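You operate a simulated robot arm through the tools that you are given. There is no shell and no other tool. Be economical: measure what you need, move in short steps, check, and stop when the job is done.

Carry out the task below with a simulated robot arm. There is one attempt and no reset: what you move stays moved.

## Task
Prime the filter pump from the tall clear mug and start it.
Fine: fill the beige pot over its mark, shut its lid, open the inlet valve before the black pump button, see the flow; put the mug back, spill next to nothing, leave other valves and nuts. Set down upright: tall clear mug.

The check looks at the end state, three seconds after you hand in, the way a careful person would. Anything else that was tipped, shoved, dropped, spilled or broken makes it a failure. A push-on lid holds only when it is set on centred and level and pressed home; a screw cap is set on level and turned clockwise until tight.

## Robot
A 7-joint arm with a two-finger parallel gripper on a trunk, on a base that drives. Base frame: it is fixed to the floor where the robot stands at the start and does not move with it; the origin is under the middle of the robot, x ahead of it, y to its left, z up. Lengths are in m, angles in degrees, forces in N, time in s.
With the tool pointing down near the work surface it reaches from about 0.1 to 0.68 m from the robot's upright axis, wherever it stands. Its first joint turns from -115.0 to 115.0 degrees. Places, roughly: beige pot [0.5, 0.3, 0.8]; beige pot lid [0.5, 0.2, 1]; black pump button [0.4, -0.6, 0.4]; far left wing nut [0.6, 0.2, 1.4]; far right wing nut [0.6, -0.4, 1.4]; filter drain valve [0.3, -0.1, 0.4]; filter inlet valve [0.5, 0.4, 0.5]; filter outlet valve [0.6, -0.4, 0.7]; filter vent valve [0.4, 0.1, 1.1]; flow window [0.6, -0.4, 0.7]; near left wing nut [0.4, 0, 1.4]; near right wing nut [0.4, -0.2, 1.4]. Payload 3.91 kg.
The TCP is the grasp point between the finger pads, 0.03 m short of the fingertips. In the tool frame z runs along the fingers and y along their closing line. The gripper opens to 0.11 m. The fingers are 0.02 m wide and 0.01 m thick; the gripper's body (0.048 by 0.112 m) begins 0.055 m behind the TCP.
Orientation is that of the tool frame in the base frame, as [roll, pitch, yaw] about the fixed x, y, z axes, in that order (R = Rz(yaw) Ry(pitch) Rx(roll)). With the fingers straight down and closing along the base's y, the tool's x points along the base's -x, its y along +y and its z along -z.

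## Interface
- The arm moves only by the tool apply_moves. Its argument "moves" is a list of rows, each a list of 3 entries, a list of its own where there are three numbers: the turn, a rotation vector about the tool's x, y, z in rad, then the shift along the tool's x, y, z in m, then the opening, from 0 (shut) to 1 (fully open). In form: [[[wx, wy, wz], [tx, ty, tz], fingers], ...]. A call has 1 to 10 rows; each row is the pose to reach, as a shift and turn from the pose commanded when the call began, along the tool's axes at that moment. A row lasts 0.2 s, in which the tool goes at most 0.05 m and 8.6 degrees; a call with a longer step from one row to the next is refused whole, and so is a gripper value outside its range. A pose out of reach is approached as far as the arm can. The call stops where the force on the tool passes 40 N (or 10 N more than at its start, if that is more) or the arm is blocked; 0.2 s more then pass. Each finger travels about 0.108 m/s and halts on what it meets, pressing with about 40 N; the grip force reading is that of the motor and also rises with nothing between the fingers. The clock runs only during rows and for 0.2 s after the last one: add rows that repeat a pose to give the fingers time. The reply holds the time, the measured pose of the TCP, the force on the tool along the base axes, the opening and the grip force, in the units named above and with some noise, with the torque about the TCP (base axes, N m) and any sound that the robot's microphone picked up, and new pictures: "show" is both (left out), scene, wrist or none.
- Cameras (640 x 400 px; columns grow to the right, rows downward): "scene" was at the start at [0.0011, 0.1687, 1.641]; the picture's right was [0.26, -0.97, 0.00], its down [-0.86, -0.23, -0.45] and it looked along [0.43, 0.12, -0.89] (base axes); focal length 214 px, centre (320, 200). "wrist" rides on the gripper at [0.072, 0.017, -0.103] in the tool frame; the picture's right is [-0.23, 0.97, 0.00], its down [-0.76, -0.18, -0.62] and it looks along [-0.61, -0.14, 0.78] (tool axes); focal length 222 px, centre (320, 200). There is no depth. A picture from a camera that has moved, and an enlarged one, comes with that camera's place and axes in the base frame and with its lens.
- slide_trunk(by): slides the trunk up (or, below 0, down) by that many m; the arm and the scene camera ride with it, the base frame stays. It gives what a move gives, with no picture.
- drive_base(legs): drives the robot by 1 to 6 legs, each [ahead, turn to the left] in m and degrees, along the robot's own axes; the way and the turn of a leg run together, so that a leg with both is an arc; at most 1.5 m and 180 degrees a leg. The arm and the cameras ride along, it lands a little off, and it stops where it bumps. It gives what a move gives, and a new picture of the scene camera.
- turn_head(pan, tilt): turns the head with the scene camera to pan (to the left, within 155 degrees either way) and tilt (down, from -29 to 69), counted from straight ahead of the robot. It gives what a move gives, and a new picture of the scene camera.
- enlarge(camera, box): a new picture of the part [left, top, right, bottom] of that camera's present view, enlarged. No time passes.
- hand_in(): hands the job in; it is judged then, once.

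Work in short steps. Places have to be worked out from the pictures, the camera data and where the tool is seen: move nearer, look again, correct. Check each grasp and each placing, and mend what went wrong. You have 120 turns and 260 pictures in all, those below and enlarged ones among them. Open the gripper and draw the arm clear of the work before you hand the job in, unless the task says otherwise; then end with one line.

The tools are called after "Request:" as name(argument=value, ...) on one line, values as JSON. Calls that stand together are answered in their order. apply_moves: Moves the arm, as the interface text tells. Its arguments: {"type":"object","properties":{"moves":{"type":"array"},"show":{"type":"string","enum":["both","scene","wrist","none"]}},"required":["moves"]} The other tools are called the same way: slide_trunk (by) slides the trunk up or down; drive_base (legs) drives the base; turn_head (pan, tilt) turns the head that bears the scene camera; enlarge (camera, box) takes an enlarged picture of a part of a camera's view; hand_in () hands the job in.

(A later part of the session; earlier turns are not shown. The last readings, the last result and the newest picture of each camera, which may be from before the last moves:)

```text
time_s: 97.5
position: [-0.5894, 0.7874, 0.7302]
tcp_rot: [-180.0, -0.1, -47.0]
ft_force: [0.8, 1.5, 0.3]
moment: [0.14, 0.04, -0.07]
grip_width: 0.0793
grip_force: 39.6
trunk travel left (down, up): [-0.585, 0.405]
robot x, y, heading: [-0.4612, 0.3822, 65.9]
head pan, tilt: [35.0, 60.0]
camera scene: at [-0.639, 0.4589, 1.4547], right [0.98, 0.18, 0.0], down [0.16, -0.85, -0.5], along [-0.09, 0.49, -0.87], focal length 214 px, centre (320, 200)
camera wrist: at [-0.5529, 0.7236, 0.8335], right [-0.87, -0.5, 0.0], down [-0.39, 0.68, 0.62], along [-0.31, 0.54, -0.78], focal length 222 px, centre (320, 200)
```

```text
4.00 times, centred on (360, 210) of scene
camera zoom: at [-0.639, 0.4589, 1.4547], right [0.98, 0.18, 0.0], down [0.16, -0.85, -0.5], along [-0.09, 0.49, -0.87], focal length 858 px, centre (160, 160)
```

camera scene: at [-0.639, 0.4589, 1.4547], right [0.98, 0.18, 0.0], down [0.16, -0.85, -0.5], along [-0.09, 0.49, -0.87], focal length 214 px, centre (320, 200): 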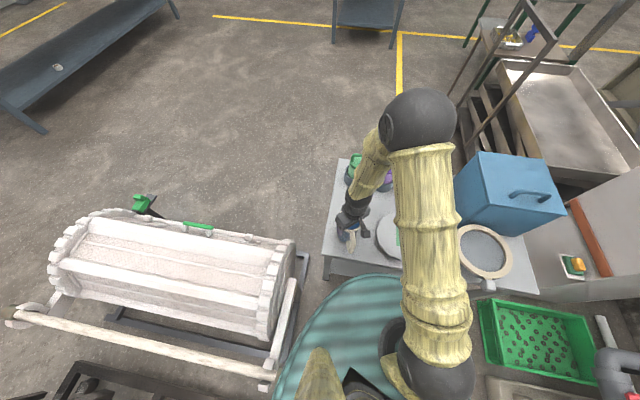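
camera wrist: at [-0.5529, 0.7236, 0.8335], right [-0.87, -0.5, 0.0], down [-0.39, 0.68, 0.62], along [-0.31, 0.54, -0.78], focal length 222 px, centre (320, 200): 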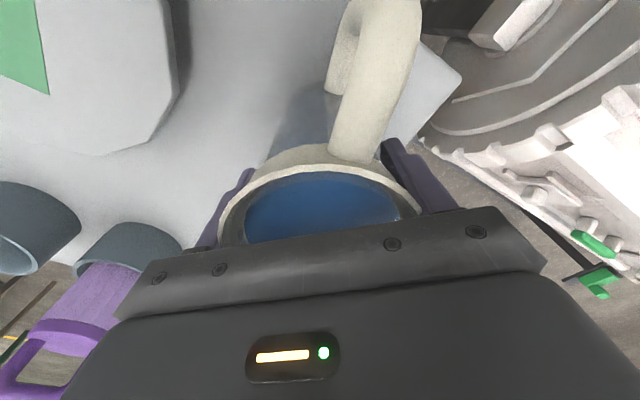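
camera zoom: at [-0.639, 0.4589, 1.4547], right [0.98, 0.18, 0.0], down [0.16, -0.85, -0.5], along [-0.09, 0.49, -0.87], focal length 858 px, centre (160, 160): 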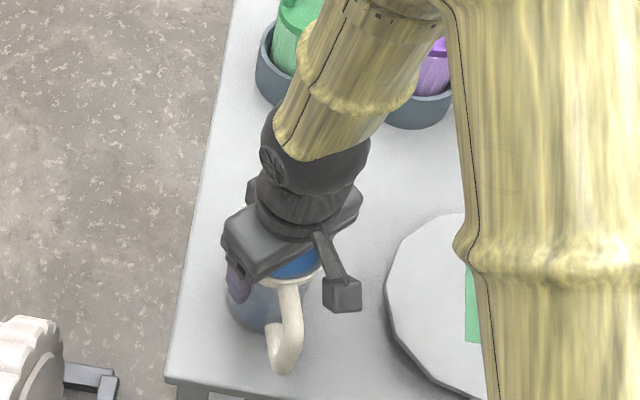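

The mug is held (width 0.079 m, 40 N). I note its place: TCP (-0.589, 0.787, 0.730), yaw −47°. I lift gently.

Request:
apply_moves(moves=[[[0, 0, 0], [0, 0, -0.003], 0.3], [[0, 0, 0], [0, 0, -0.01], 0.3], [[0, 0, 0], [0, 0, -0.022], 0.3], [[0, 0, 0], [0, 0, -0.038], 0.3], [[0, 0, 0], [0, 0, -0.056], 0.3], [[0, 0, 0], [0, 0, -0.074], 0.3], [[0, 0, 0], [0, 0, -0.088], 0.3], [[0, 0, 0], [0, 0, -0.096], 0.3], [[0, 0, 0], [0, 0, -0.1], 0.3]])

```text
time_s: 99.5
position: [-0.5875, 0.787, 0.83]
tcp_rot: [-179.9, -0.1, -47.0]
ft_force: [-0.5, 0.6, -7.9]
moment: [0.01, 0.0, 0.01]
grip_width: 0.0792
grip_force: 40.2
trunk travel left (down, up): [-0.585, 0.405]
robot x, y, heading: [-0.4659, 0.3887, 65.9]
head pan, tilt: [35.0, 60.0]
camera scene: at [-0.6392, 0.4591, 1.4546], right [0.98, 0.18, 0.0], down [0.16, -0.85, -0.5], along [-0.09, 0.49, -0.87], focal length 214 px, centre (320, 200)
camera wrist: at [-0.5518, 0.7238, 0.9333], right [-0.87, -0.5, 0.0], down [-0.39, 0.68, 0.62], along [-0.31, 0.54, -0.78], focal length 222 px, centre (320, 200)
```

scene: 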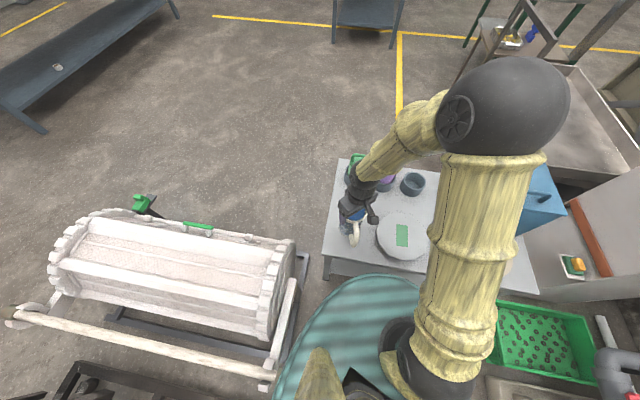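
wrist: 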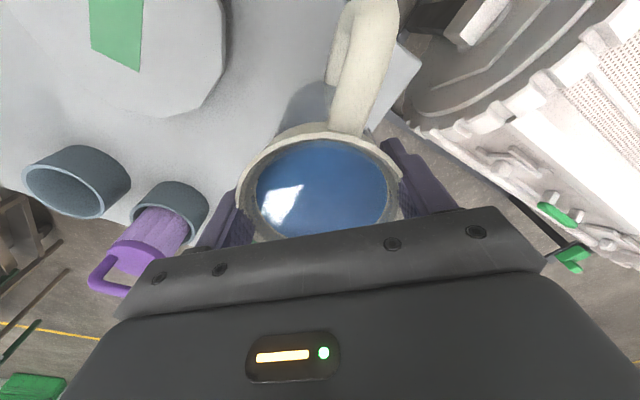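

The rim seems lower relative to the palm than at grasp — possible slip in the tapered grip. I wait a moment and compare.

Request:
apply_moves(moves=[[[0, 0, 0], [0, 0, 0], 0.2], [[0, 0, 0], [0, 0, 0], 0.2], [[0, 0, 0], [0, 0, 0], 0.2]], show="wrist")

Request:
enlarge(camera="scene", box=[300, 160, 420, 260])

```text
time_s: 100.3
position: [-0.5888, 0.787, 0.8301]
tcp_rot: [-179.9, -0.2, -46.9]
ft_force: [-0.6, 0.2, -5.6]
moment: [0.01, -0.02, -0.02]
grip_width: 0.0792
grip_force: 40.0
trunk travel left (down, up): [-0.585, 0.405]
robot x, y, heading: [-0.4636, 0.3847, 65.7]
head pan, tilt: [35.0, 60.0]
camera wrist: at [-0.5518, 0.7238, 0.933], right [-0.87, -0.5, 0.0], down [-0.39, 0.68, 0.62], along [-0.31, 0.54, -0.78], focal length 222 px, centre (320, 200)
```

wrist: 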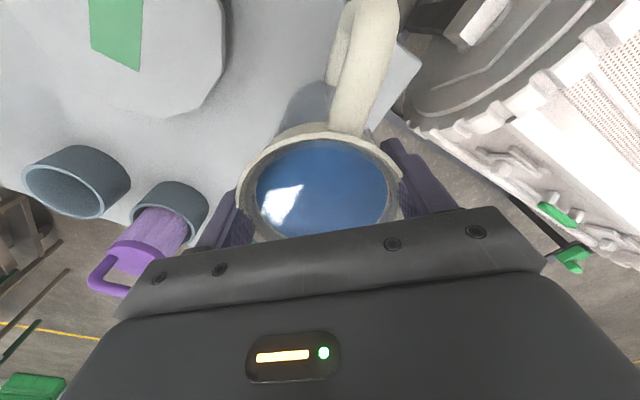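

```text
4.00 times, centred on (360, 210) of scene
camera zoom: at [-0.6392, 0.4592, 1.4546], right [0.98, 0.18, 0.0], down [0.16, -0.85, -0.5], along [-0.09, 0.49, -0.87], focal length 858 px, centre (160, 160)
```

zoom: 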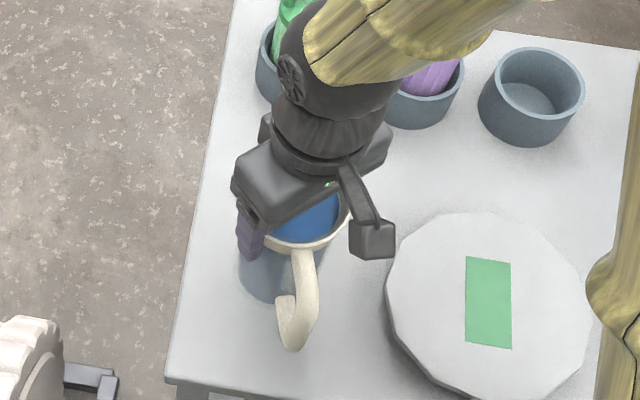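

Stable now, but it slid ~3 cm until the rim band caught on the pads: friction is low, so a pitch-pour from this grip would droop. Better: turn the mug so the handle points +x, set it down at the same spot, and re-grasp from the side just under the band. I yaw the mug 75° first.

Request:
apply_moves(moves=[[[0, 0, -0.07], [0, 0, 0], 0.2], [[0, 0, -0.21], [0, 0, 0], 0.2], [[0, 0, -0.35], [0, 0, 0], 0.2], [[0, 0, -0.49], [0, 0, 0], 0.2], [[0, 0, -0.63], [0, 0, 0], 0.2], [[0, 0, -0.77], [0, 0, 0], 0.2], [[0, 0, -0.91], [0, 0, 0], 0.2], [[0, 0, -1.05], [0, 0, 0], 0.2], [[0, 0, -1.19], [0, 0, 0], 0.2], [[0, 0, -1.29], [0, 0, 0], 0.2]])

```text
time_s: 102.5
position: [-0.5887, 0.7882, 0.8319]
tcp_rot: [179.9, -0.1, 27.2]
ft_force: [0.4, -0.1, -7.0]
moment: [-0.01, -0.01, -0.01]
grip_width: 0.0791
grip_force: 39.7
trunk travel left (down, up): [-0.585, 0.405]
robot x, y, heading: [-0.4652, 0.3874, 65.7]
head pan, tilt: [35.0, 60.0]
camera scene: at [-0.6392, 0.4592, 1.4546], right [0.98, 0.18, 0.0], down [0.16, -0.85, -0.5], along [-0.09, 0.49, -0.87], focal length 214 px, centre (320, 200)
camera wrist: at [-0.5173, 0.8064, 0.934], right [0.24, -0.97, 0.0], down [-0.76, -0.19, 0.62], along [-0.6, -0.15, -0.78], focal length 222 px, centre (320, 200)
```

scene: 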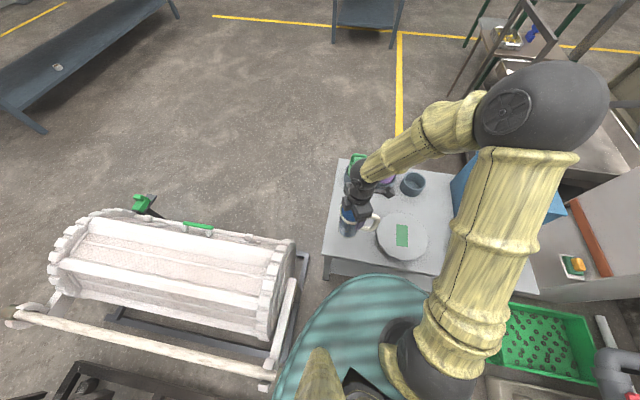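
wrist: 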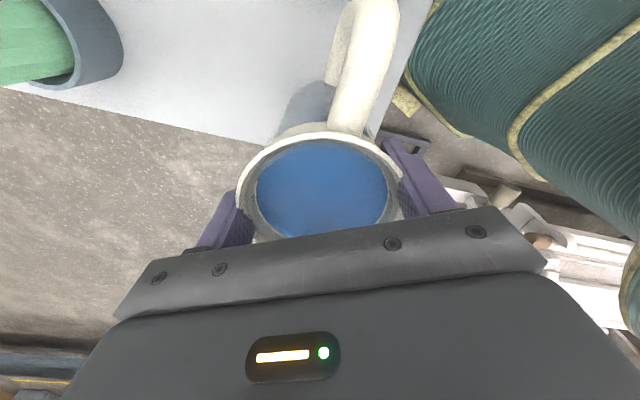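

Handle now points +x. I lower gently toward the table, watching the force.

Request:
apply_moves(moves=[[[0, 0, 0], [0, 0, 0.004], 0.2], [[0, 0, 0], [0, 0, 0.012], 0.2], [[0, 0, 0], [0, 0, 0.022], 0.2], [[0, 0, 0], [0, 0, 0.032], 0.2], [[0, 0, 0], [0, 0, 0.042], 0.2], [[0, 0, 0], [0, 0, 0.048], 0.2], [[0, 0, 0], [0, 0, 0.052], 0.2]], show="wrist")

Request:
enlarge(camera="scene", box=[300, 160, 420, 260])

```text
time_s: 104.1
position: [-0.5894, 0.7883, 0.7798]
tcp_rot: [179.9, 0.0, 27.0]
ft_force: [0.2, -0.5, -6.2]
moment: [0.0, 0.0, 0.0]
grip_width: 0.079
grip_force: 39.9
trunk travel left (down, up): [-0.585, 0.405]
robot x, y, heading: [-0.4624, 0.3822, 65.5]
head pan, tilt: [35.0, 60.0]
camera wrist: at [-0.5181, 0.8065, 0.8817], right [0.24, -0.97, 0.0], down [-0.76, -0.19, 0.62], along [-0.6, -0.15, -0.78], focal length 222 px, centre (320, 200)
```

wrist: 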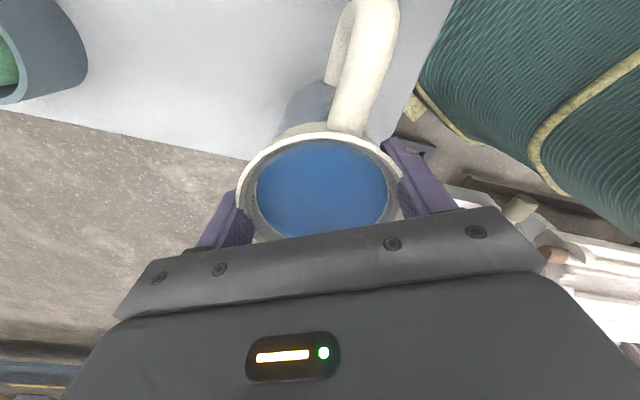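

```text
4.00 times, centred on (360, 210) of scene
camera zoom: at [-0.6392, 0.4592, 1.4546], right [0.98, 0.18, 0.0], down [0.16, -0.85, -0.5], along [-0.09, 0.49, -0.87], focal length 858 px, centre (160, 160)
```

zoom: 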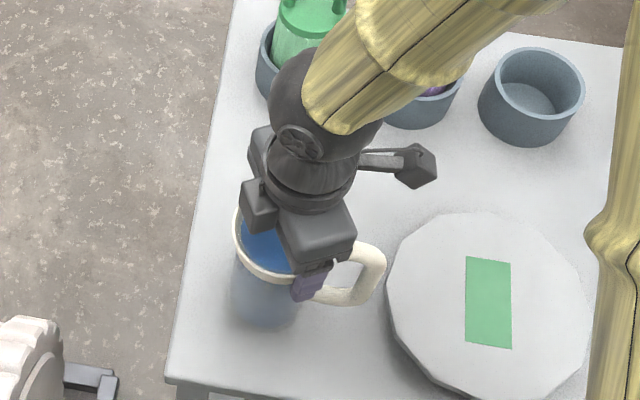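

Still hanging just above the table. I lower in very small steps until the weight goes off.

Request:
apply_moves(moves=[[[0, 0, 0], [0, 0, 0.003], 0.2], [[0, 0, 0], [0, 0, 0.006], 0.2], [[0, 0, 0], [0, 0, 0.009], 0.2], [[0, 0, 0], [0, 0, 0.012], 0.2], [[0, 0, 0], [0, 0, 0.014], 0.2]], show="none")

```text
time_s: 105.3
position: [-0.5882, 0.7876, 0.7643]
tcp_rot: [179.9, -0.1, 27.0]
ft_force: [0.3, -0.1, -7.9]
moment: [0.02, 0.0, 0.0]
grip_width: 0.0793
grip_force: 39.9
trunk travel left (down, up): [-0.585, 0.405]
robot x, y, heading: [-0.4614, 0.3858, 65.6]
head pan, tilt: [35.0, 60.0]
```

Request:
apply_moves(moves=[[[0, 0, 0], [0, 0, 0.003], 0.2], [[0, 0, 0], [0, 0, 0.006], 0.2], [[0, 0, 0], [0, 0, 0.009], 0.2], [[0, 0, 0], [0, 0, 0.012], 0.2]], show="wrist")

```text
time_s: 106.3
position: [-0.5888, 0.7872, 0.7559]
tcp_rot: [-179.9, 0.0, 27.0]
ft_force: [-1.2, -4.1, 29.4]
moment: [-1.25, 0.05, 0.08]
grip_width: 0.0788
grip_force: 39.8
trunk travel left (down, up): [-0.585, 0.405]
robot x, y, heading: [-0.4635, 0.3878, 65.8]
head pan, tilt: [35.0, 60.0]
camera wrist: at [-0.5172, 0.805, 0.8583], right [0.24, -0.97, 0.0], down [-0.76, -0.19, 0.62], along [-0.6, -0.15, -0.78], focal length 222 px, centre (320, 200)
```

wrist: 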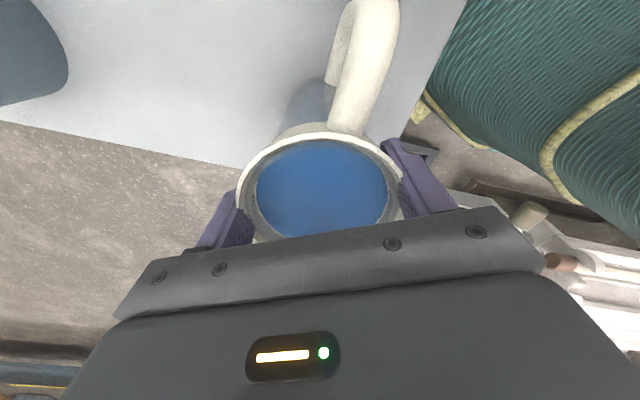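

The mug is on the table (contact at TCP z≈0.757). I relieve the push, open, and rise clear.

Request:
apply_moves(moves=[[[0, 0, 0], [0, 0, -0.003], 0.2], [[0, 0, 0], [0, 0, -0.003], 0.6], [[0, 0, 0], [0, 0, -0.003], 1], [[0, 0, 0], [0, 0, -0.003], 1], [[0, 0, 0], [0, 0, -0.003], 1], [[0, 0, 0], [0, 0, -0.03], 1], [[0, 0, 0], [0, 0, -0.075], 1], [[0, 0, 0], [0, 0, -0.12], 1], [[0, 0, 0], [0, 0, -0.16], 1]])

Request:
enlarge(camera="wrist", box=[220, 0, 460, 160])

```text
time_s: 108.3
position: [-0.587, 0.7857, 0.9127]
tcp_rot: [179.9, -0.1, 27.1]
ft_force: [0.5, -0.3, -0.5]
moment: [-0.03, 0.03, 0.0]
grip_width: 0.11
grip_force: 0.1
trunk travel left (down, up): [-0.585, 0.405]
robot x, y, heading: [-0.4637, 0.3853, 65.7]
head pan, tilt: [35.0, 60.0]
camera scene: at [-0.639, 0.4582, 1.4547], right [0.98, 0.18, 0.0], down [0.16, -0.85, -0.5], along [-0.09, 0.49, -0.87], focal length 214 px, centre (320, 200)
camera wrist: at [-0.5158, 0.8048, 1.0146], right [0.24, -0.97, 0.0], down [-0.76, -0.19, 0.62], along [-0.6, -0.15, -0.78], focal length 222 px, centre (320, 200)
```

scene: 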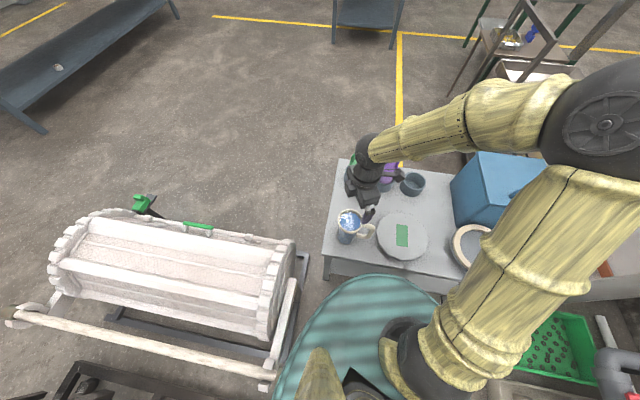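
wrist: 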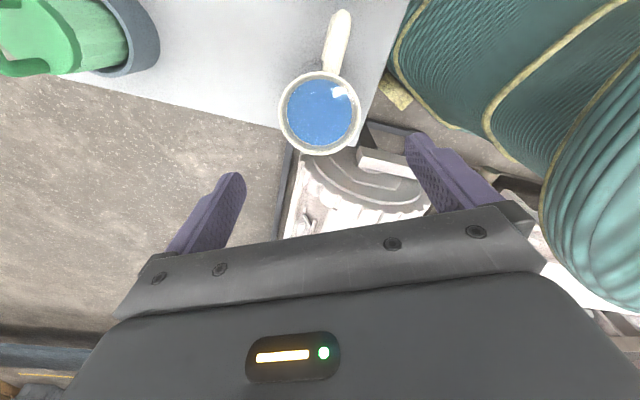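

```text
2.50 times, centred on (340, 80) of wrist
camera zoom: at [-0.5158, 0.8048, 1.0146], right [0.24, -0.97, 0.0], down [-0.76, -0.19, 0.62], along [-0.6, -0.15, -0.78], focal length 555 px, centre (270, 500)
```

zoom: 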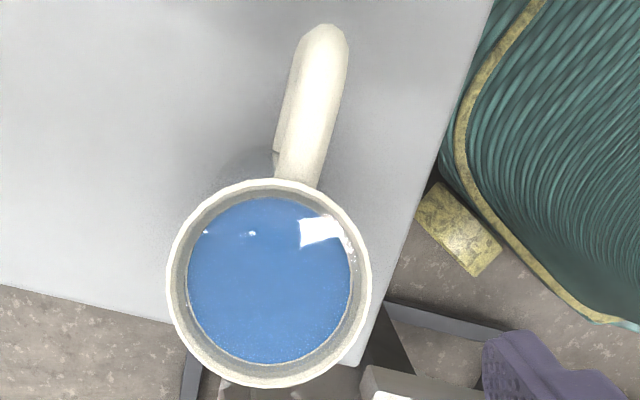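

The mug stands upright with handle toward +x. I pitch the hand up to horizontal (pointing ~27°, camera up) above the mug.

Request:
apply_moves(moves=[[[0, 0.148, 0], [0, 0, -0.005], 1], [[0, 0.296, 0], [0, 0, -0.01], 1], [[0, 0.444, 0], [0, 0, -0.015], 1], [[0, 0.592, 0], [0, 0, -0.02], 1], [[0, 0.74, 0], [0, 0, -0.02], 1], [[0, 0.888, 0], [0, 0, -0.02], 1], [[0, 1.036, 0], [0, 0, -0.02], 1], [[0, 1.184, 0], [0, 0, -0.02], 1], [[0, 1.332, 0], [0, 0, -0.02], 1], [[0, 1.48, 0], [0, 0, -0.02], 1]])

```text
time_s: 110.5
position: [-0.5898, 0.7865, 0.9336]
tcp_rot: [179.1, -85.1, 28.0]
ft_force: [-0.5, 0.6, 0.3]
moment: [-0.04, 0.01, 0.0]
grip_width: 0.1102
grip_force: 0.0
trunk travel left (down, up): [-0.585, 0.405]
robot x, y, heading: [-0.4654, 0.3897, 65.7]
head pan, tilt: [35.0, 60.0]
camera scene: at [-0.6394, 0.4586, 1.4547], right [0.98, 0.19, 0.0], down [0.16, -0.85, -0.5], along [-0.09, 0.49, -0.87], focal length 214 px, centre (320, 200)
camera wrist: at [-0.6688, 0.7292, 1.0135], right [0.43, -0.88, -0.23], down [-0.69, -0.15, -0.71], along [0.58, 0.46, -0.67], focal length 222 px, centre (320, 200)
```

scene: 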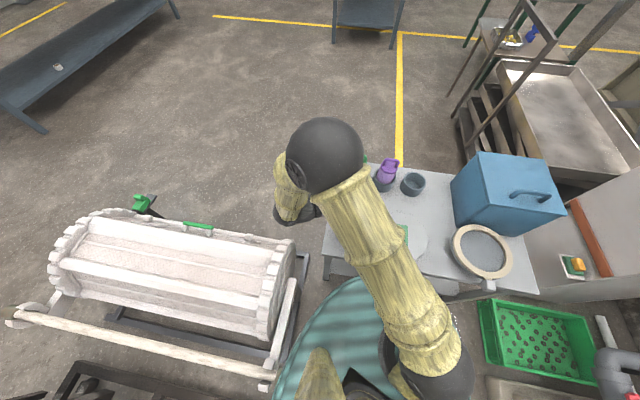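
wrist: 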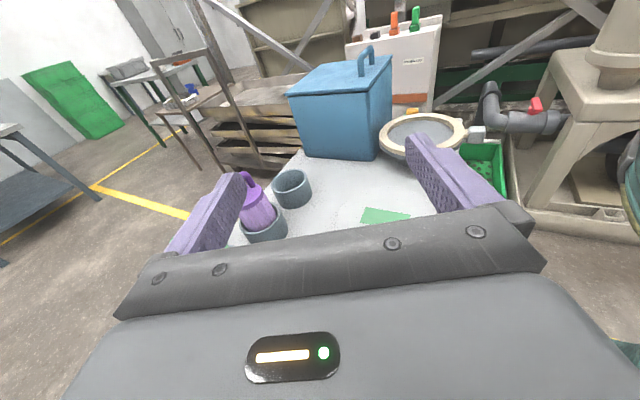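

Side pose reached easily. I test the left roll here with the gripper empty.

Request:
apply_moves(moves=[[[0, 0, -0.149], [0, 0, 0], 1], [[0, 0, -0.298], [0, 0, 0], 1], [[0, 0, -0.447], [0, 0, 0], 1], [[0, 0, -0.596], [0, 0, 0], 1], [[0, 0, -0.745], [0, 0, 0], 1], [[0, 0, -0.894], [0, 0, 0], 1], [[0, 0, -1.043], [0, 0, 0], 1], [[0, 0, -1.192], [0, 0, 0], 1], [[0, 0, -1.341], [0, 0, 0], 1], [[0, 0, -1.49], [0, 0, 0], 1]], show="none")

Request:
apply_moves(moves=[[[0, 0, -0.149], [0, 0, 0], 1], [[0, 0, -0.298], [0, 0, 0], 1], [[0, 0, -0.149], [0, 0, 0], 1], [[0, 0, 0], [0, 0, 0], 1]], show="none")

Request:
apply_moves(moves=[[[0, 0, 0.149], [0, 0, 0], 1], [[0, 0, 0.298], [0, 0, 0], 1], [[0, 0, 0.447], [0, 0, 0], 1], [[0, 0, 0.596], [0, 0, 0], 1], [[0, 0, 0.745], [0, 0, 0], 1], [[0, 0, 0.894], [0, 0, 0], 1], [[0, 0, 1.043], [0, 0, 0], 1], [[0, 0, 1.192], [0, 0, 0], 1], [[0, 0, 1.341], [0, 0, 0], 1], [[0, 0, 1.49], [0, 0, 0], 1]], show="none")

```text
time_s: 112.7
position: [-0.5901, 0.7878, 0.9334]
tcp_rot: [95.2, -4.3, 116.7]
ft_force: [-0.6, 0.8, -0.2]
moment: [-0.01, 0.02, 0.03]
grip_width: 0.11
grip_force: 0.0
trunk travel left (down, up): [-0.585, 0.405]
robot x, y, heading: [-0.463, 0.3817, 65.9]
head pan, tilt: [35.0, 60.0]
```

```text
time_s: 113.7
position: [-0.5906, 0.7874, 0.9328]
tcp_rot: [95.1, -4.6, 116.6]
ft_force: [-0.4, 0.0, 0.1]
moment: [0.0, 0.01, -0.03]
grip_width: 0.11
grip_force: 0.1
trunk travel left (down, up): [-0.585, 0.405]
robot x, y, heading: [-0.4631, 0.3864, 65.8]
head pan, tilt: [35.0, 60.0]
```

```text
time_s: 115.9
position: [-0.5894, 0.786, 0.9338]
tcp_rot: [-179.3, -84.9, 26.3]
ft_force: [0.2, -0.4, 0.4]
moment: [0.05, -0.01, 0.02]
grip_width: 0.1101
grip_force: 0.0
trunk travel left (down, up): [-0.585, 0.405]
robot x, y, heading: [-0.464, 0.3853, 65.6]
head pan, tilt: [35.0, 60.0]
```

Roll past 100° works. Now descend around the mug, first to just above the rim.

Request:
apply_moves(moves=[[[0, 0, 0], [-0.03, 0, 0.002], 1], [[0, 0, 0], [-0.065, 0, 0.004], 1], [[0, 0, 0], [-0.1, 0, 0.007], 1], [[0, 0, 0], [-0.125, 0, 0.009], 1], [[0, 0, 0], [-0.125, 0, 0.009], 1]])

Request:
enlarge(camera="scene", box=[300, 160, 420, 260])

```text
time_s: 117.1
position: [-0.5888, 0.7865, 0.8085]
tcp_rot: [178.8, -84.9, 28.4]
ft_force: [0.7, -1.1, -0.5]
moment: [-0.01, 0.0, 0.01]
grip_width: 0.1099
grip_force: 0.0
trunk travel left (down, up): [-0.585, 0.405]
robot x, y, heading: [-0.4635, 0.3821, 66.0]
head pan, tilt: [35.0, 60.0]
camera scene: at [-0.6381, 0.4609, 1.4547], right [0.98, 0.19, 0.0], down [0.16, -0.85, -0.5], along [-0.09, 0.49, -0.87], focal length 214 px, centre (320, 200)
camera wrist: at [-0.668, 0.7295, 0.8892], right [0.43, -0.88, -0.22], down [-0.69, -0.16, -0.7], along [0.58, 0.46, -0.67], focal length 222 px, centre (320, 200)
```

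scene: 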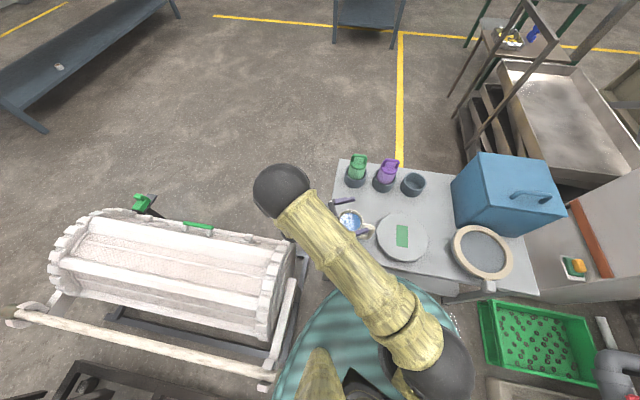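
wrist: 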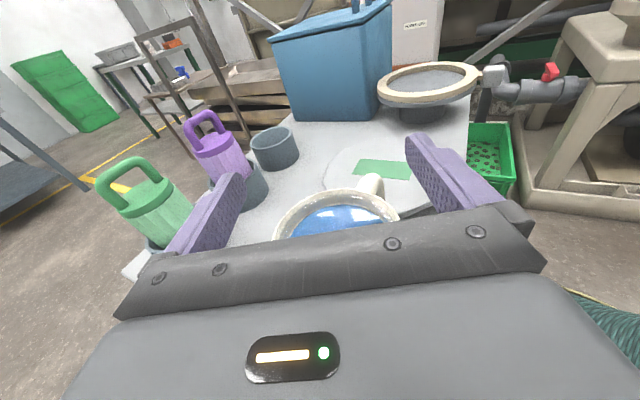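

```text
4.00 times, centred on (360, 210) of scene
camera zoom: at [-0.6381, 0.4609, 1.4547], right [0.98, 0.19, 0.0], down [0.16, -0.85, -0.5], along [-0.09, 0.49, -0.87], focal length 858 px, centre (160, 160)
```

zoom: 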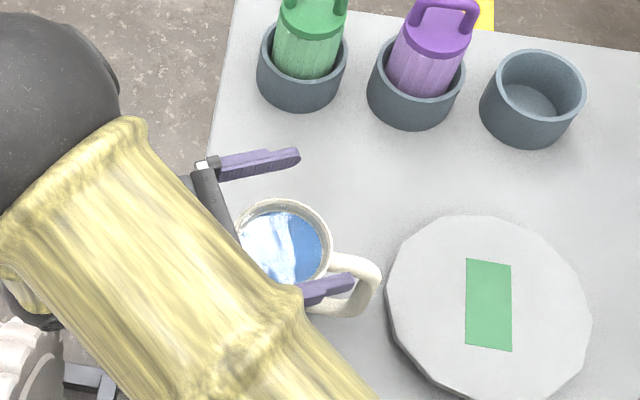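

Handle lies between the fingers, a little near the right one. I rotate 10° clockwise, back off 5 mm, and descend to z≈0.738.

Request:
apply_moves(moves=[[[-0.085, 0, 0], [0, 0, -0.0025], 1], [[-0.17, 0, 0], [0, 0, -0.005], 1], [[-0.17, 0, 0], [-0.018, 0, -0.004], 1], [[-0.17, 0, 0], [-0.036, 0, -0.002], 1], [[-0.17, 0, 0], [-0.054, 0, -0.0005], 1], [[-0.17, 0, 0], [-0.07, 0, 0.001], 1], [[-0.17, 0, 0], [-0.07, 0, 0.001], 1]])

Request:
enlarge(camera="scene", box=[300, 160, 420, 260])

```text
time_s: 118.7
position: [-0.5958, 0.7823, 0.7374]
tcp_rot: [169.2, -85.0, 28.0]
ft_force: [-1.3, 0.3, -0.2]
moment: [-0.01, 0.05, -0.01]
grip_width: 0.1099
grip_force: 0.1
trunk travel left (down, up): [-0.585, 0.405]
robot x, y, heading: [-0.4634, 0.3856, 65.4]
head pan, tilt: [35.0, 60.0]
camera scene: at [-0.6387, 0.459, 1.4547], right [0.98, 0.18, 0.0], down [0.16, -0.85, -0.5], along [-0.09, 0.49, -0.87], focal length 214 px, centre (320, 200)
camera wrist: at [-0.6831, 0.7399, 0.8187], right [0.27, -0.94, -0.21], down [-0.71, -0.05, -0.71], along [0.65, 0.34, -0.67], focal length 222 px, centre (320, 200)
```

scene: 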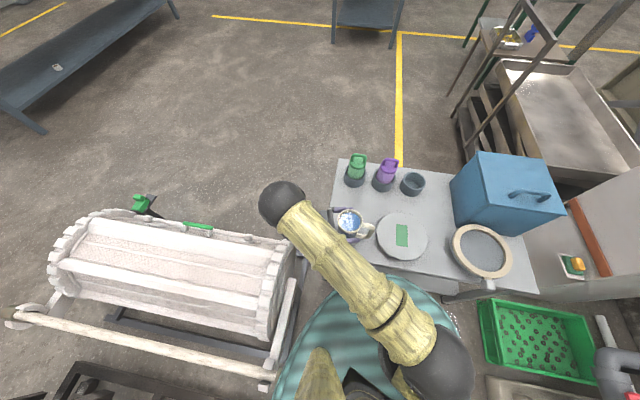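
wrist: 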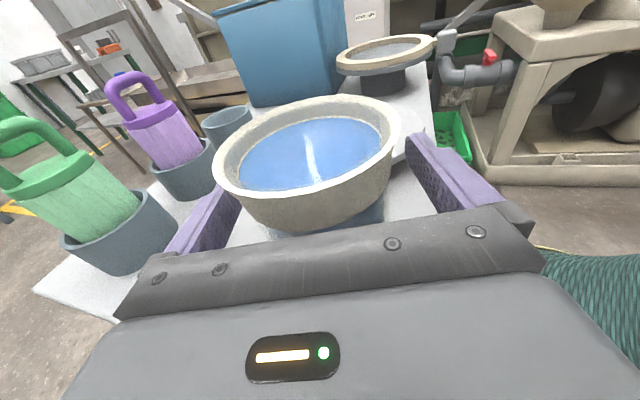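

```text
4.00 times, centred on (360, 210) of scene
camera zoom: at [-0.6387, 0.459, 1.4547], right [0.98, 0.18, 0.0], down [0.16, -0.85, -0.5], along [-0.09, 0.49, -0.87], focal length 858 px, centre (160, 160)
```

zoom: 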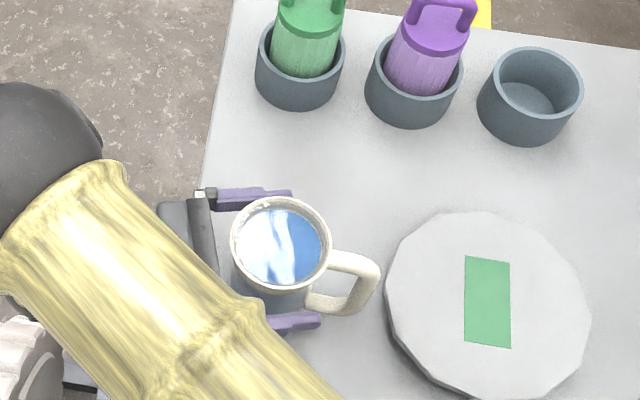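

Well placed. I lower 2 cm more onto the body below the flared band and close.

Request:
apply_moves(moves=[[[0, 0, 0], [-0.01, 0, 0.001], 1], [[0, 0, 0], [-0.02, 0, 0.002], 1], [[0, 0, 0], [-0.02, 0, 0.002], 0.8], [[0, 0, 0], [-0.02, 0, 0.002], 0.6], [[0, 0, 0], [-0.02, 0, 0.002], 0.4], [[0, 0, 0], [-0.02, 0, 0.002], 0.2], [[0, 0, 0], [-0.02, 0, 0.002], 0.2]], show="wrist")

```text
time_s: 120.3
position: [-0.5946, 0.7844, 0.7179]
tcp_rot: [169.3, -85.0, 28.0]
ft_force: [3.5, 2.2, 0.7]
moment: [0.51, -0.12, -0.12]
grip_width: 0.0793
grip_force: 39.9
trunk travel left (down, up): [-0.585, 0.405]
robot x, y, heading: [-0.4616, 0.3874, 65.5]
head pan, tilt: [35.0, 60.0]
camera wrist: at [-0.6822, 0.7416, 0.7992], right [0.27, -0.94, -0.21], down [-0.71, -0.05, -0.71], along [0.66, 0.34, -0.67], focal length 222 px, centre (320, 200)
```

wrist: 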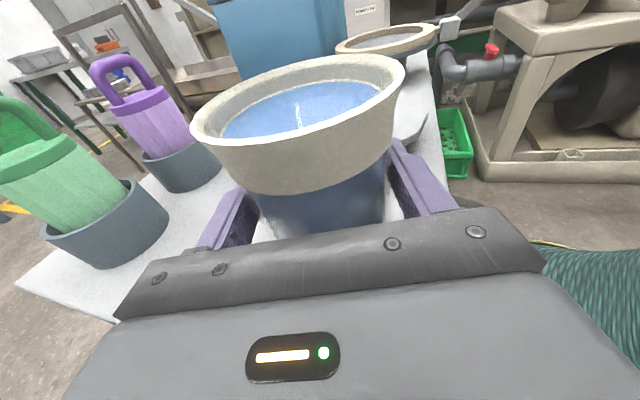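

Held on the clear body, band above the fingers. Gentle lift of 6 cm.

Request:
apply_moves(moves=[[[0, 0, 0], [0.002, 0, 0], 0.2], [[0, 0, 0], [0.006, 0, -0.0005], 0.2], [[0, 0, 0], [0.013, 0, -0.001], 0.2], [[0, 0, 0], [0.023, 0, -0.002], 0.2], [[0, 0, 0], [0.035, 0, -0.003], 0.2], [[0, 0, 0], [0.046, 0, -0.004], 0.2], [[0, 0, 0], [0.055, 0, -0.005], 0.2], [[0, 0, 0], [0.06, 0, -0.005], 0.2]], show="wrist")

Request:
enlarge(camera="scene", box=[300, 160, 420, 260])

```text
time_s: 122.1
position: [-0.5956, 0.7871, 0.7764]
tcp_rot: [168.6, -85.0, 28.7]
ft_force: [0.6, -0.9, -8.1]
moment: [-0.03, 0.05, -0.02]
grip_width: 0.0792
grip_force: 39.3
trunk travel left (down, up): [-0.585, 0.405]
robot x, y, heading: [-0.462, 0.3878, 65.9]
head pan, tilt: [35.0, 60.0]
camera wrist: at [-0.6841, 0.7444, 0.8569], right [0.27, -0.94, -0.21], down [-0.71, -0.05, -0.71], along [0.66, 0.34, -0.68], focal length 222 px, centre (320, 200)
```

wrist: 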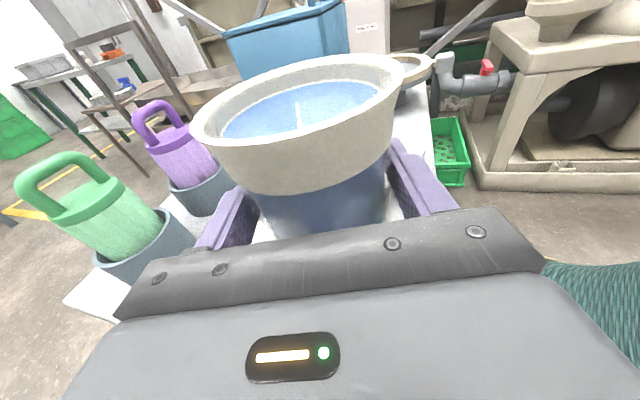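

```text
4.00 times, centred on (360, 210) of scene
camera zoom: at [-0.6384, 0.4602, 1.4546], right [0.98, 0.19, 0.0], down [0.16, -0.85, -0.5], along [-0.09, 0.49, -0.87], focal length 858 px, centre (160, 160)
```

zoom: 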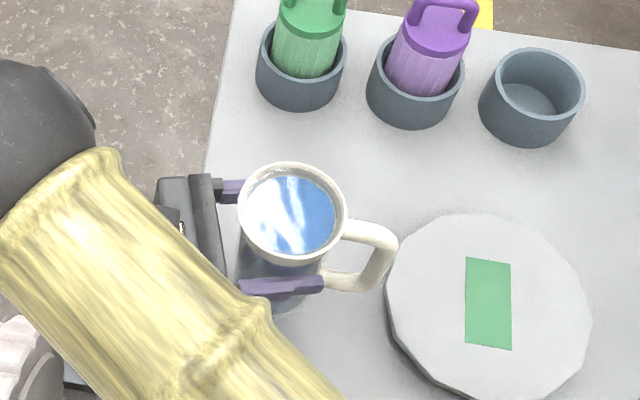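

No slip, no moment. I raise the trunk 0.3 m for travel.

Request:
slide_trunk(by=0.3)

Request:
drive_base(legs=[[0, 30]])

Request:
enlarge(camera="wrist", box=[160, 40, 480, 240])

```text
time_s: 125.1
position: [-0.5964, 0.7857, 1.0757]
tcp_rot: [168.8, -84.8, 28.5]
ft_force: [0.9, -0.1, -6.3]
moment: [-0.04, 0.06, -0.03]
grip_width: 0.0793
grip_force: 39.5
trunk travel left (down, up): [-0.885, 0.105]
robot x, y, heading: [-0.4604, 0.3847, 65.4]
head pan, tilt: [35.0, 60.0]
```

```text
time_s: 127.5
position: [-0.779, 0.6671, 1.0764]
tcp_rot: [168.8, -84.9, 58.2]
ft_force: [0.8, -0.3, -6.3]
moment: [-0.04, 0.1, -0.02]
grip_width: 0.0791
grip_force: 39.5
trunk travel left (down, up): [-0.885, 0.105]
robot x, y, heading: [-0.461, 0.3841, 95.3]
head pan, tilt: [35.0, 60.0]
camera scene: at [-0.6528, 0.3621, 1.7546], right [0.76, 0.65, 0.0], down [0.56, -0.66, -0.5], along [-0.32, 0.38, -0.87], focal length 214 px, centre (320, 200)
```

scene: 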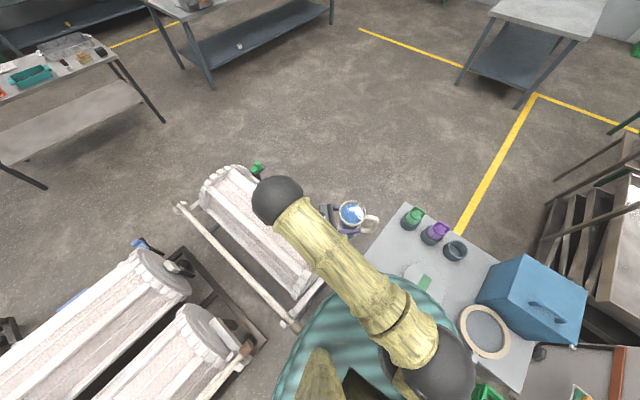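

```text
2.00 times, centred on (320, 140) of wrist
camera zoom: at [-0.8334, 0.5861, 1.157], right [0.7, -0.68, -0.21], down [-0.59, -0.39, -0.71], along [0.4, 0.62, -0.67], focal length 444 px, centre (320, 320)
```

zoom: 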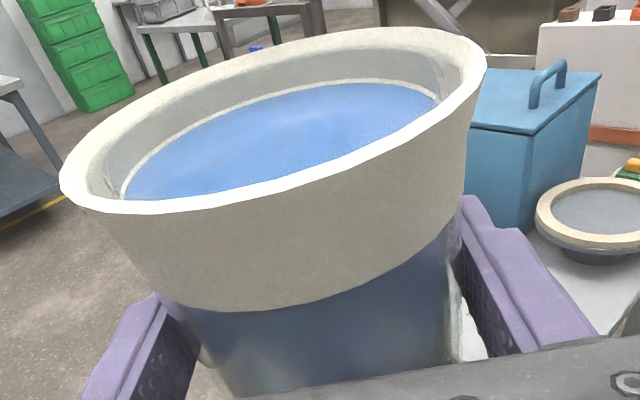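

Water is calm with ~1–1.5 cm freeboard. I continue: turn to 130°, back out 0.5 m.

Request:
drive_base(legs=[[0, 35], [-0.5, 0]])

```text
time_s: 132.7
position: [-0.612, 0.1105, 1.0749]
tcp_rot: [167.3, -84.6, 95.4]
ft_force: [-1.1, 0.9, -6.9]
moment: [-0.03, 0.0, -0.02]
grip_width: 0.0792
grip_force: 39.9
trunk travel left (down, up): [-0.885, 0.105]
robot x, y, heading: [-0.1905, 0.0652, 130.8]
head pan, tilt: [35.0, 60.0]
stopped in leg 2: the robot was blocked; the commanded pose is now the measured one
camera scene: at [-0.3337, -0.0617, 1.7545], right [0.24, 0.97, 0.0], down [0.84, -0.21, -0.5], along [-0.48, 0.12, -0.87], focal length 214 px, centre (320, 200)
```

scene: 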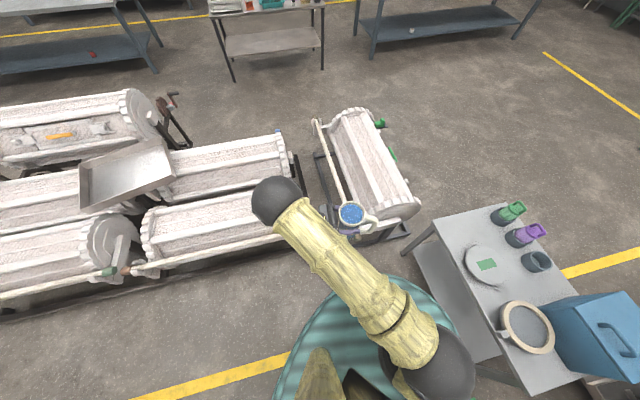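

The base rear touched something low behind; I move a bit forward, turn right to −9°, and look.

Request:
drive_base(legs=[[0.08, 0], [0, -70], [0, -70]])

Request:
turn_head(pan=20, tilt=50)

```text
time_s: 142.6
position: [0.1075, 0.3638, 1.0752]
tcp_rot: [168.2, -84.7, -45.6]
ft_force: [0.1, -0.3, -6.7]
moment: [0.04, 0.04, 0.04]
grip_width: 0.0788
grip_force: 40.0
trunk travel left (down, up): [-0.885, 0.105]
robot x, y, heading: [-0.2418, 0.1247, -9.3]
head pan, tilt: [35.0, 60.0]
camera scene: at [-0.2168, 0.318, 1.7546], right [0.43, -0.9, 0.0], down [-0.78, -0.38, -0.5], along [0.45, 0.22, -0.87], focal length 214 px, centre (320, 200)
```

scene: 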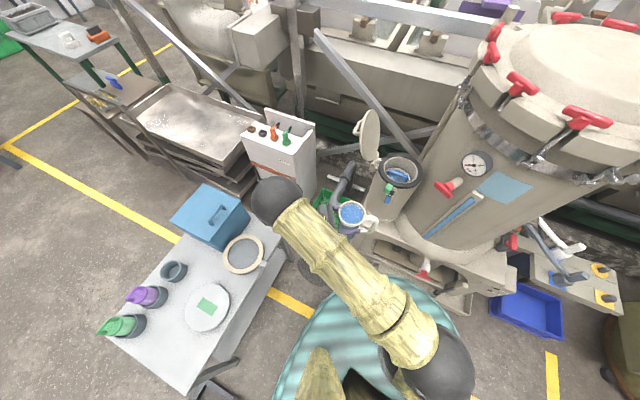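

```text
time_s: 143.4
position: [0.1076, 0.3636, 1.0758]
tcp_rot: [168.1, -84.8, -45.5]
ft_force: [-0.1, 0.4, -6.9]
moment: [0.06, 0.01, 0.0]
grip_width: 0.0789
grip_force: 39.8
trunk travel left (down, up): [-0.885, 0.105]
robot x, y, heading: [-0.2406, 0.1295, -9.3]
head pan, tilt: [20.0, 50.0]
camera scene: at [-0.2013, 0.3036, 1.7671], right [0.19, -0.98, 0.0], down [-0.75, -0.14, -0.64], along [0.63, 0.12, -0.77], focal length 214 px, centre (320, 200)
```

scene: 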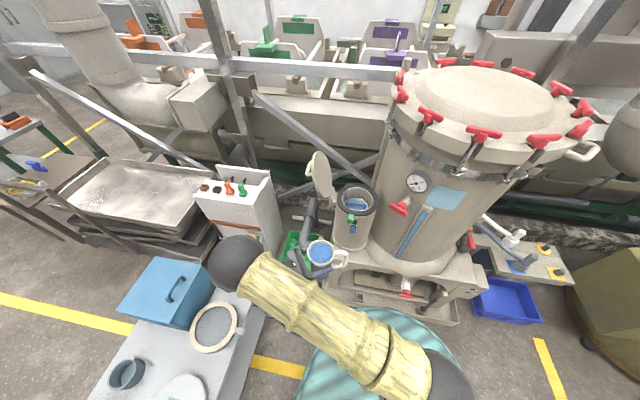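

Good. I raise the trunk 0.1 m (mug bottom above pot rim height) and drive ahead 0.19 m.

Request:
slide_trunk(by=0.1)

Request:
drive_base(legs=[[0.19, 0]])

Request:
enlarge(camera="scene", box=[240, 120, 440, 280])

Request:
enlarge(camera="wrist", box=[0, 0, 640, 400])

```text
time_s: 144.7
position: [0.1063, 0.3637, 1.1752]
tcp_rot: [168.0, -84.8, -45.3]
ft_force: [0.0, -0.3, -7.0]
moment: [0.03, 0.0, 0.04]
grip_width: 0.0788
grip_force: 40.2
trunk travel left (down, up): [-0.985, 0.005]
robot x, y, heading: [-0.2445, 0.1287, -9.2]
head pan, tilt: [20.0, 50.0]
```

```text
time_s: 146.4
position: [0.2946, 0.3343, 1.1749]
tcp_rot: [167.9, -84.7, -45.3]
ft_force: [0.4, -0.9, -7.4]
moment: [0.08, -0.01, 0.03]
grip_width: 0.0791
grip_force: 39.6
trunk travel left (down, up): [-0.985, 0.005]
robot x, y, heading: [-0.0565, 0.1011, -9.2]
head pan, tilt: [20.0, 50.0]
camera scene: at [-0.0133, 0.2729, 1.8672], right [0.19, -0.98, 0.0], down [-0.75, -0.14, -0.64], along [0.63, 0.12, -0.77], focal length 214 px, centre (320, 200)
```

scene: 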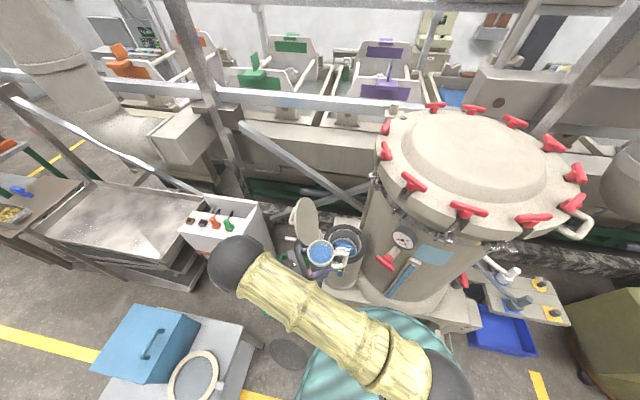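

```text
2.50 times, centred on (340, 200) of scene
camera zoom: at [-0.0133, 0.2729, 1.8672], right [0.19, -0.98, 0.0], down [-0.75, -0.14, -0.64], along [0.63, 0.12, -0.77], focal length 536 px, centre (270, 200)
```

zoom: 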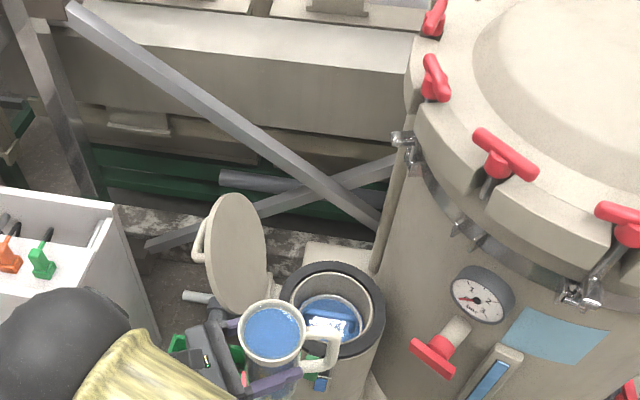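

```text
1.00 times, centred on (320, 200) of wrist (not enlarged: the box is as wide or as high as the picture)
camera zoom: at [0.2291, 0.407, 1.2563], right [-0.83, -0.51, -0.21], down [-0.23, 0.67, -0.71], along [0.5, -0.54, -0.68], focal length 222 px, centre (320, 200)
```

zoom: 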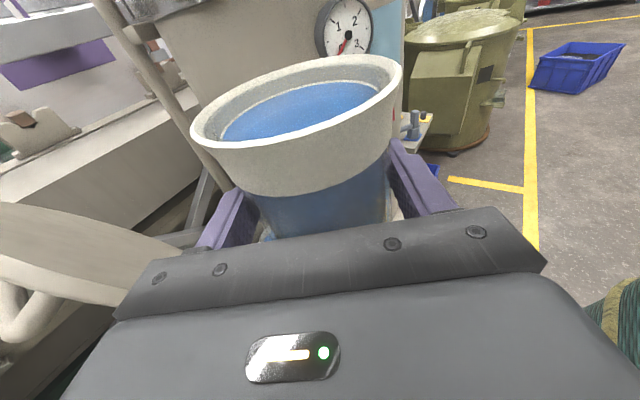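

Pot centre re-measured at (0.472, 0.251). I must keep the mug handle above the vent-valve lever (≈(0.36,0.10,1.11)), so I go to TCP (0.404, 0.219, 1.205), rising first, smoothly.

Request:
apply_moves(moves=[[[0, 0, 0], [0.008, 0, 0.003], 0.2], [[0, 0, 0], [0.022, -0.002, 0.01], 0.2], [[0, 0, 0], [0.036, -0.005, 0.023], 0.2], [[0, 0, 0], [0.044, -0.009, 0.043], 0.2], [[0, 0, 0], [0.045, -0.014, 0.067], 0.2], [[0, 0, 0], [0.045, -0.019, 0.092], 0.2], [[0, 0, 0], [0.045, -0.024, 0.117], 0.2], [[0, 0, 0], [0.045, -0.027, 0.137], 0.2], [[0, 0, 0], [0.045, -0.029, 0.149], 0.2], [[0, 0, 0], [0.045, -0.03, 0.153], 0.2]])

Request:
enlarge(camera="scene", box=[260, 160, 460, 300])

```text
time_s: 148.7
position: [0.4042, 0.2172, 1.2073]
tcp_rot: [168.1, -84.7, -45.6]
ft_force: [0.3, 0.0, -7.4]
moment: [0.05, 0.02, 0.01]
grip_width: 0.079
grip_force: 39.6
trunk travel left (down, up): [-0.985, 0.005]
robot x, y, heading: [-0.0558, 0.0987, -9.0]
head pan, tilt: [20.0, 50.0]
camera scene: at [-0.0141, 0.2728, 1.8672], right [0.19, -0.98, 0.0], down [-0.75, -0.14, -0.64], along [0.63, 0.12, -0.77], focal length 214 px, centre (320, 200)
camera wrist: at [0.3388, 0.2911, 1.2876], right [-0.83, -0.51, -0.21], down [-0.23, 0.67, -0.71], along [0.5, -0.54, -0.68], focal length 222 px, centre (320, 200)
```

scene: 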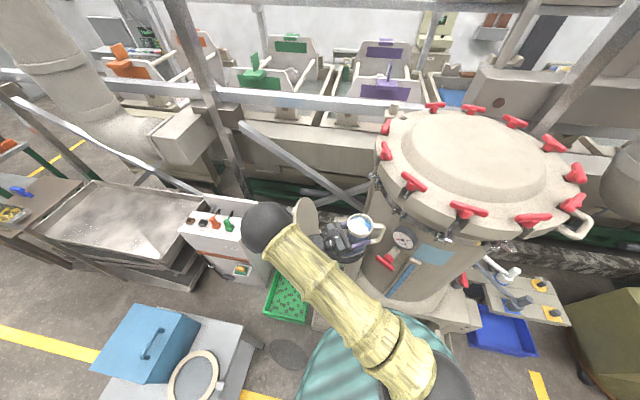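
wrist: 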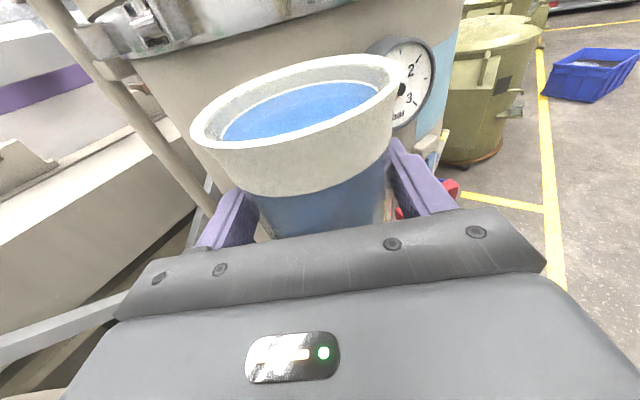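

```text
2.86 times, centred on (360, 230) of scene
camera zoom: at [-0.0141, 0.2728, 1.8672], right [0.19, -0.98, 0.0], down [-0.75, -0.14, -0.64], along [0.63, 0.12, -0.77], focal length 613 px, centre (206, 114)
```

zoom: 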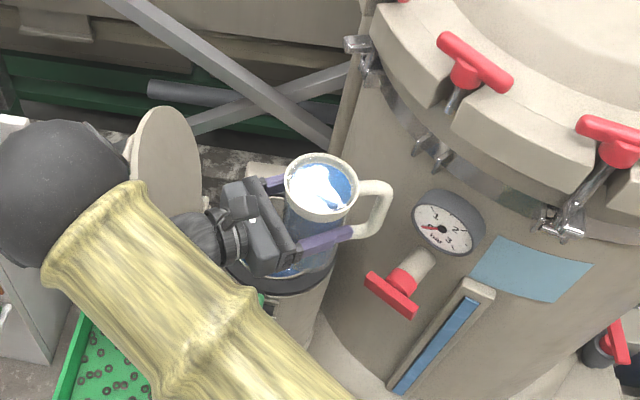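

Positioned; the handle is clear of the gauge and lever. I start pouring: roll left to ~23° slowly and look.

Request:
apply_moves(moves=[[[0, 0, -0.06], [0, 0, 0], 0.2], [[0, 0, -0.14], [0, 0, 0], 0.2], [[0, 0, -0.22], [0, 0, 0], 0.2], [[0, 0, -0.3], [0, 0, 0], 0.2], [[0, 0, -0.36], [0, 0, 0], 0.2], [[0, 0, -0.4], [0, 0, 0], 0.2], [[0, 0, -0.4], [0, 0, 0], 0.2], [[0, 0, -0.4], [0, 0, 0], 0.2]])

Request:
enlarge(camera="scene", box=[300, 180, 420, 270])

```text
time_s: 150.4
position: [0.4039, 0.2188, 1.207]
tcp_rot: [102.5, -65.5, 21.1]
ft_force: [0.2, 0.3, -6.9]
moment: [0.05, 0.03, 0.02]
grip_width: 0.079
grip_force: 39.9
trunk travel left (down, up): [-0.985, 0.005]
robot x, y, heading: [-0.0571, 0.0985, -9.3]
head pan, tilt: [20.0, 50.0]
camera scene: at [-0.0142, 0.2728, 1.8672], right [0.19, -0.98, 0.0], down [-0.75, -0.14, -0.64], along [0.63, 0.12, -0.77], focal length 214 px, centre (320, 200)
camera wrist: at [0.3639, 0.3078, 1.2881], right [-0.82, -0.54, 0.19], down [-0.5, 0.5, -0.71], along [0.29, -0.67, -0.68], focal length 222 px, centre (320, 200)
```

scene: 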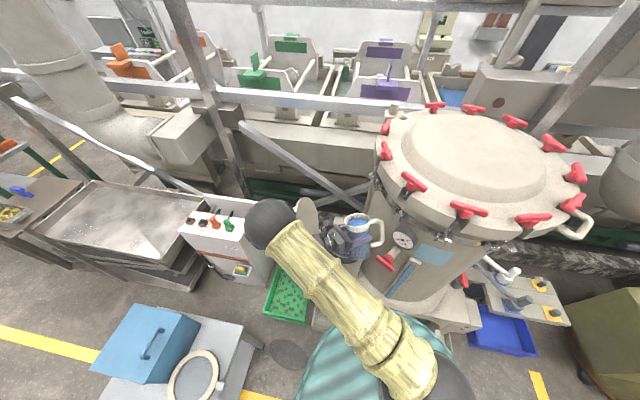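
wrist: 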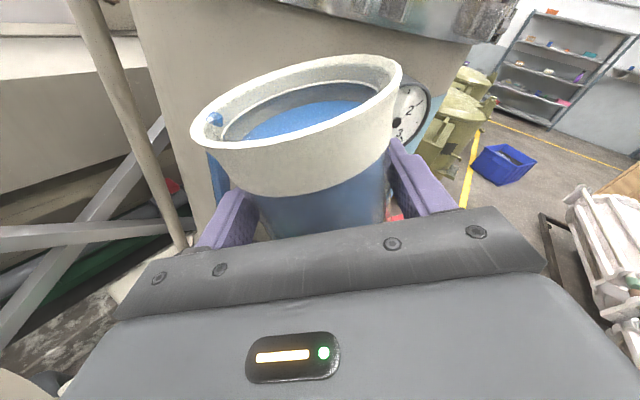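

```text
4.44 times, centred on (360, 225) of scene
camera zoom: at [-0.0142, 0.2728, 1.8672], right [0.19, -0.98, 0.0], down [-0.75, -0.14, -0.64], along [0.63, 0.12, -0.77], focal length 953 px, centre (142, 89)
```

zoom: 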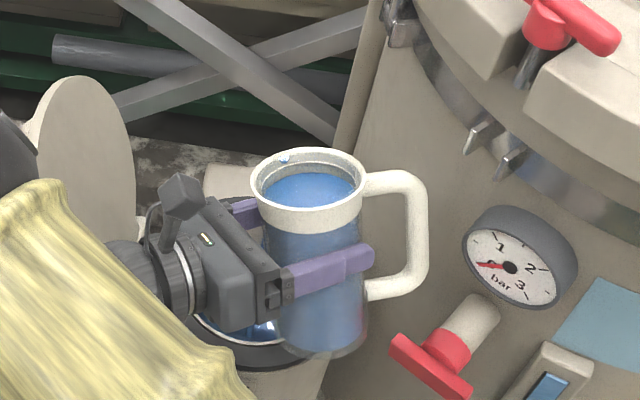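

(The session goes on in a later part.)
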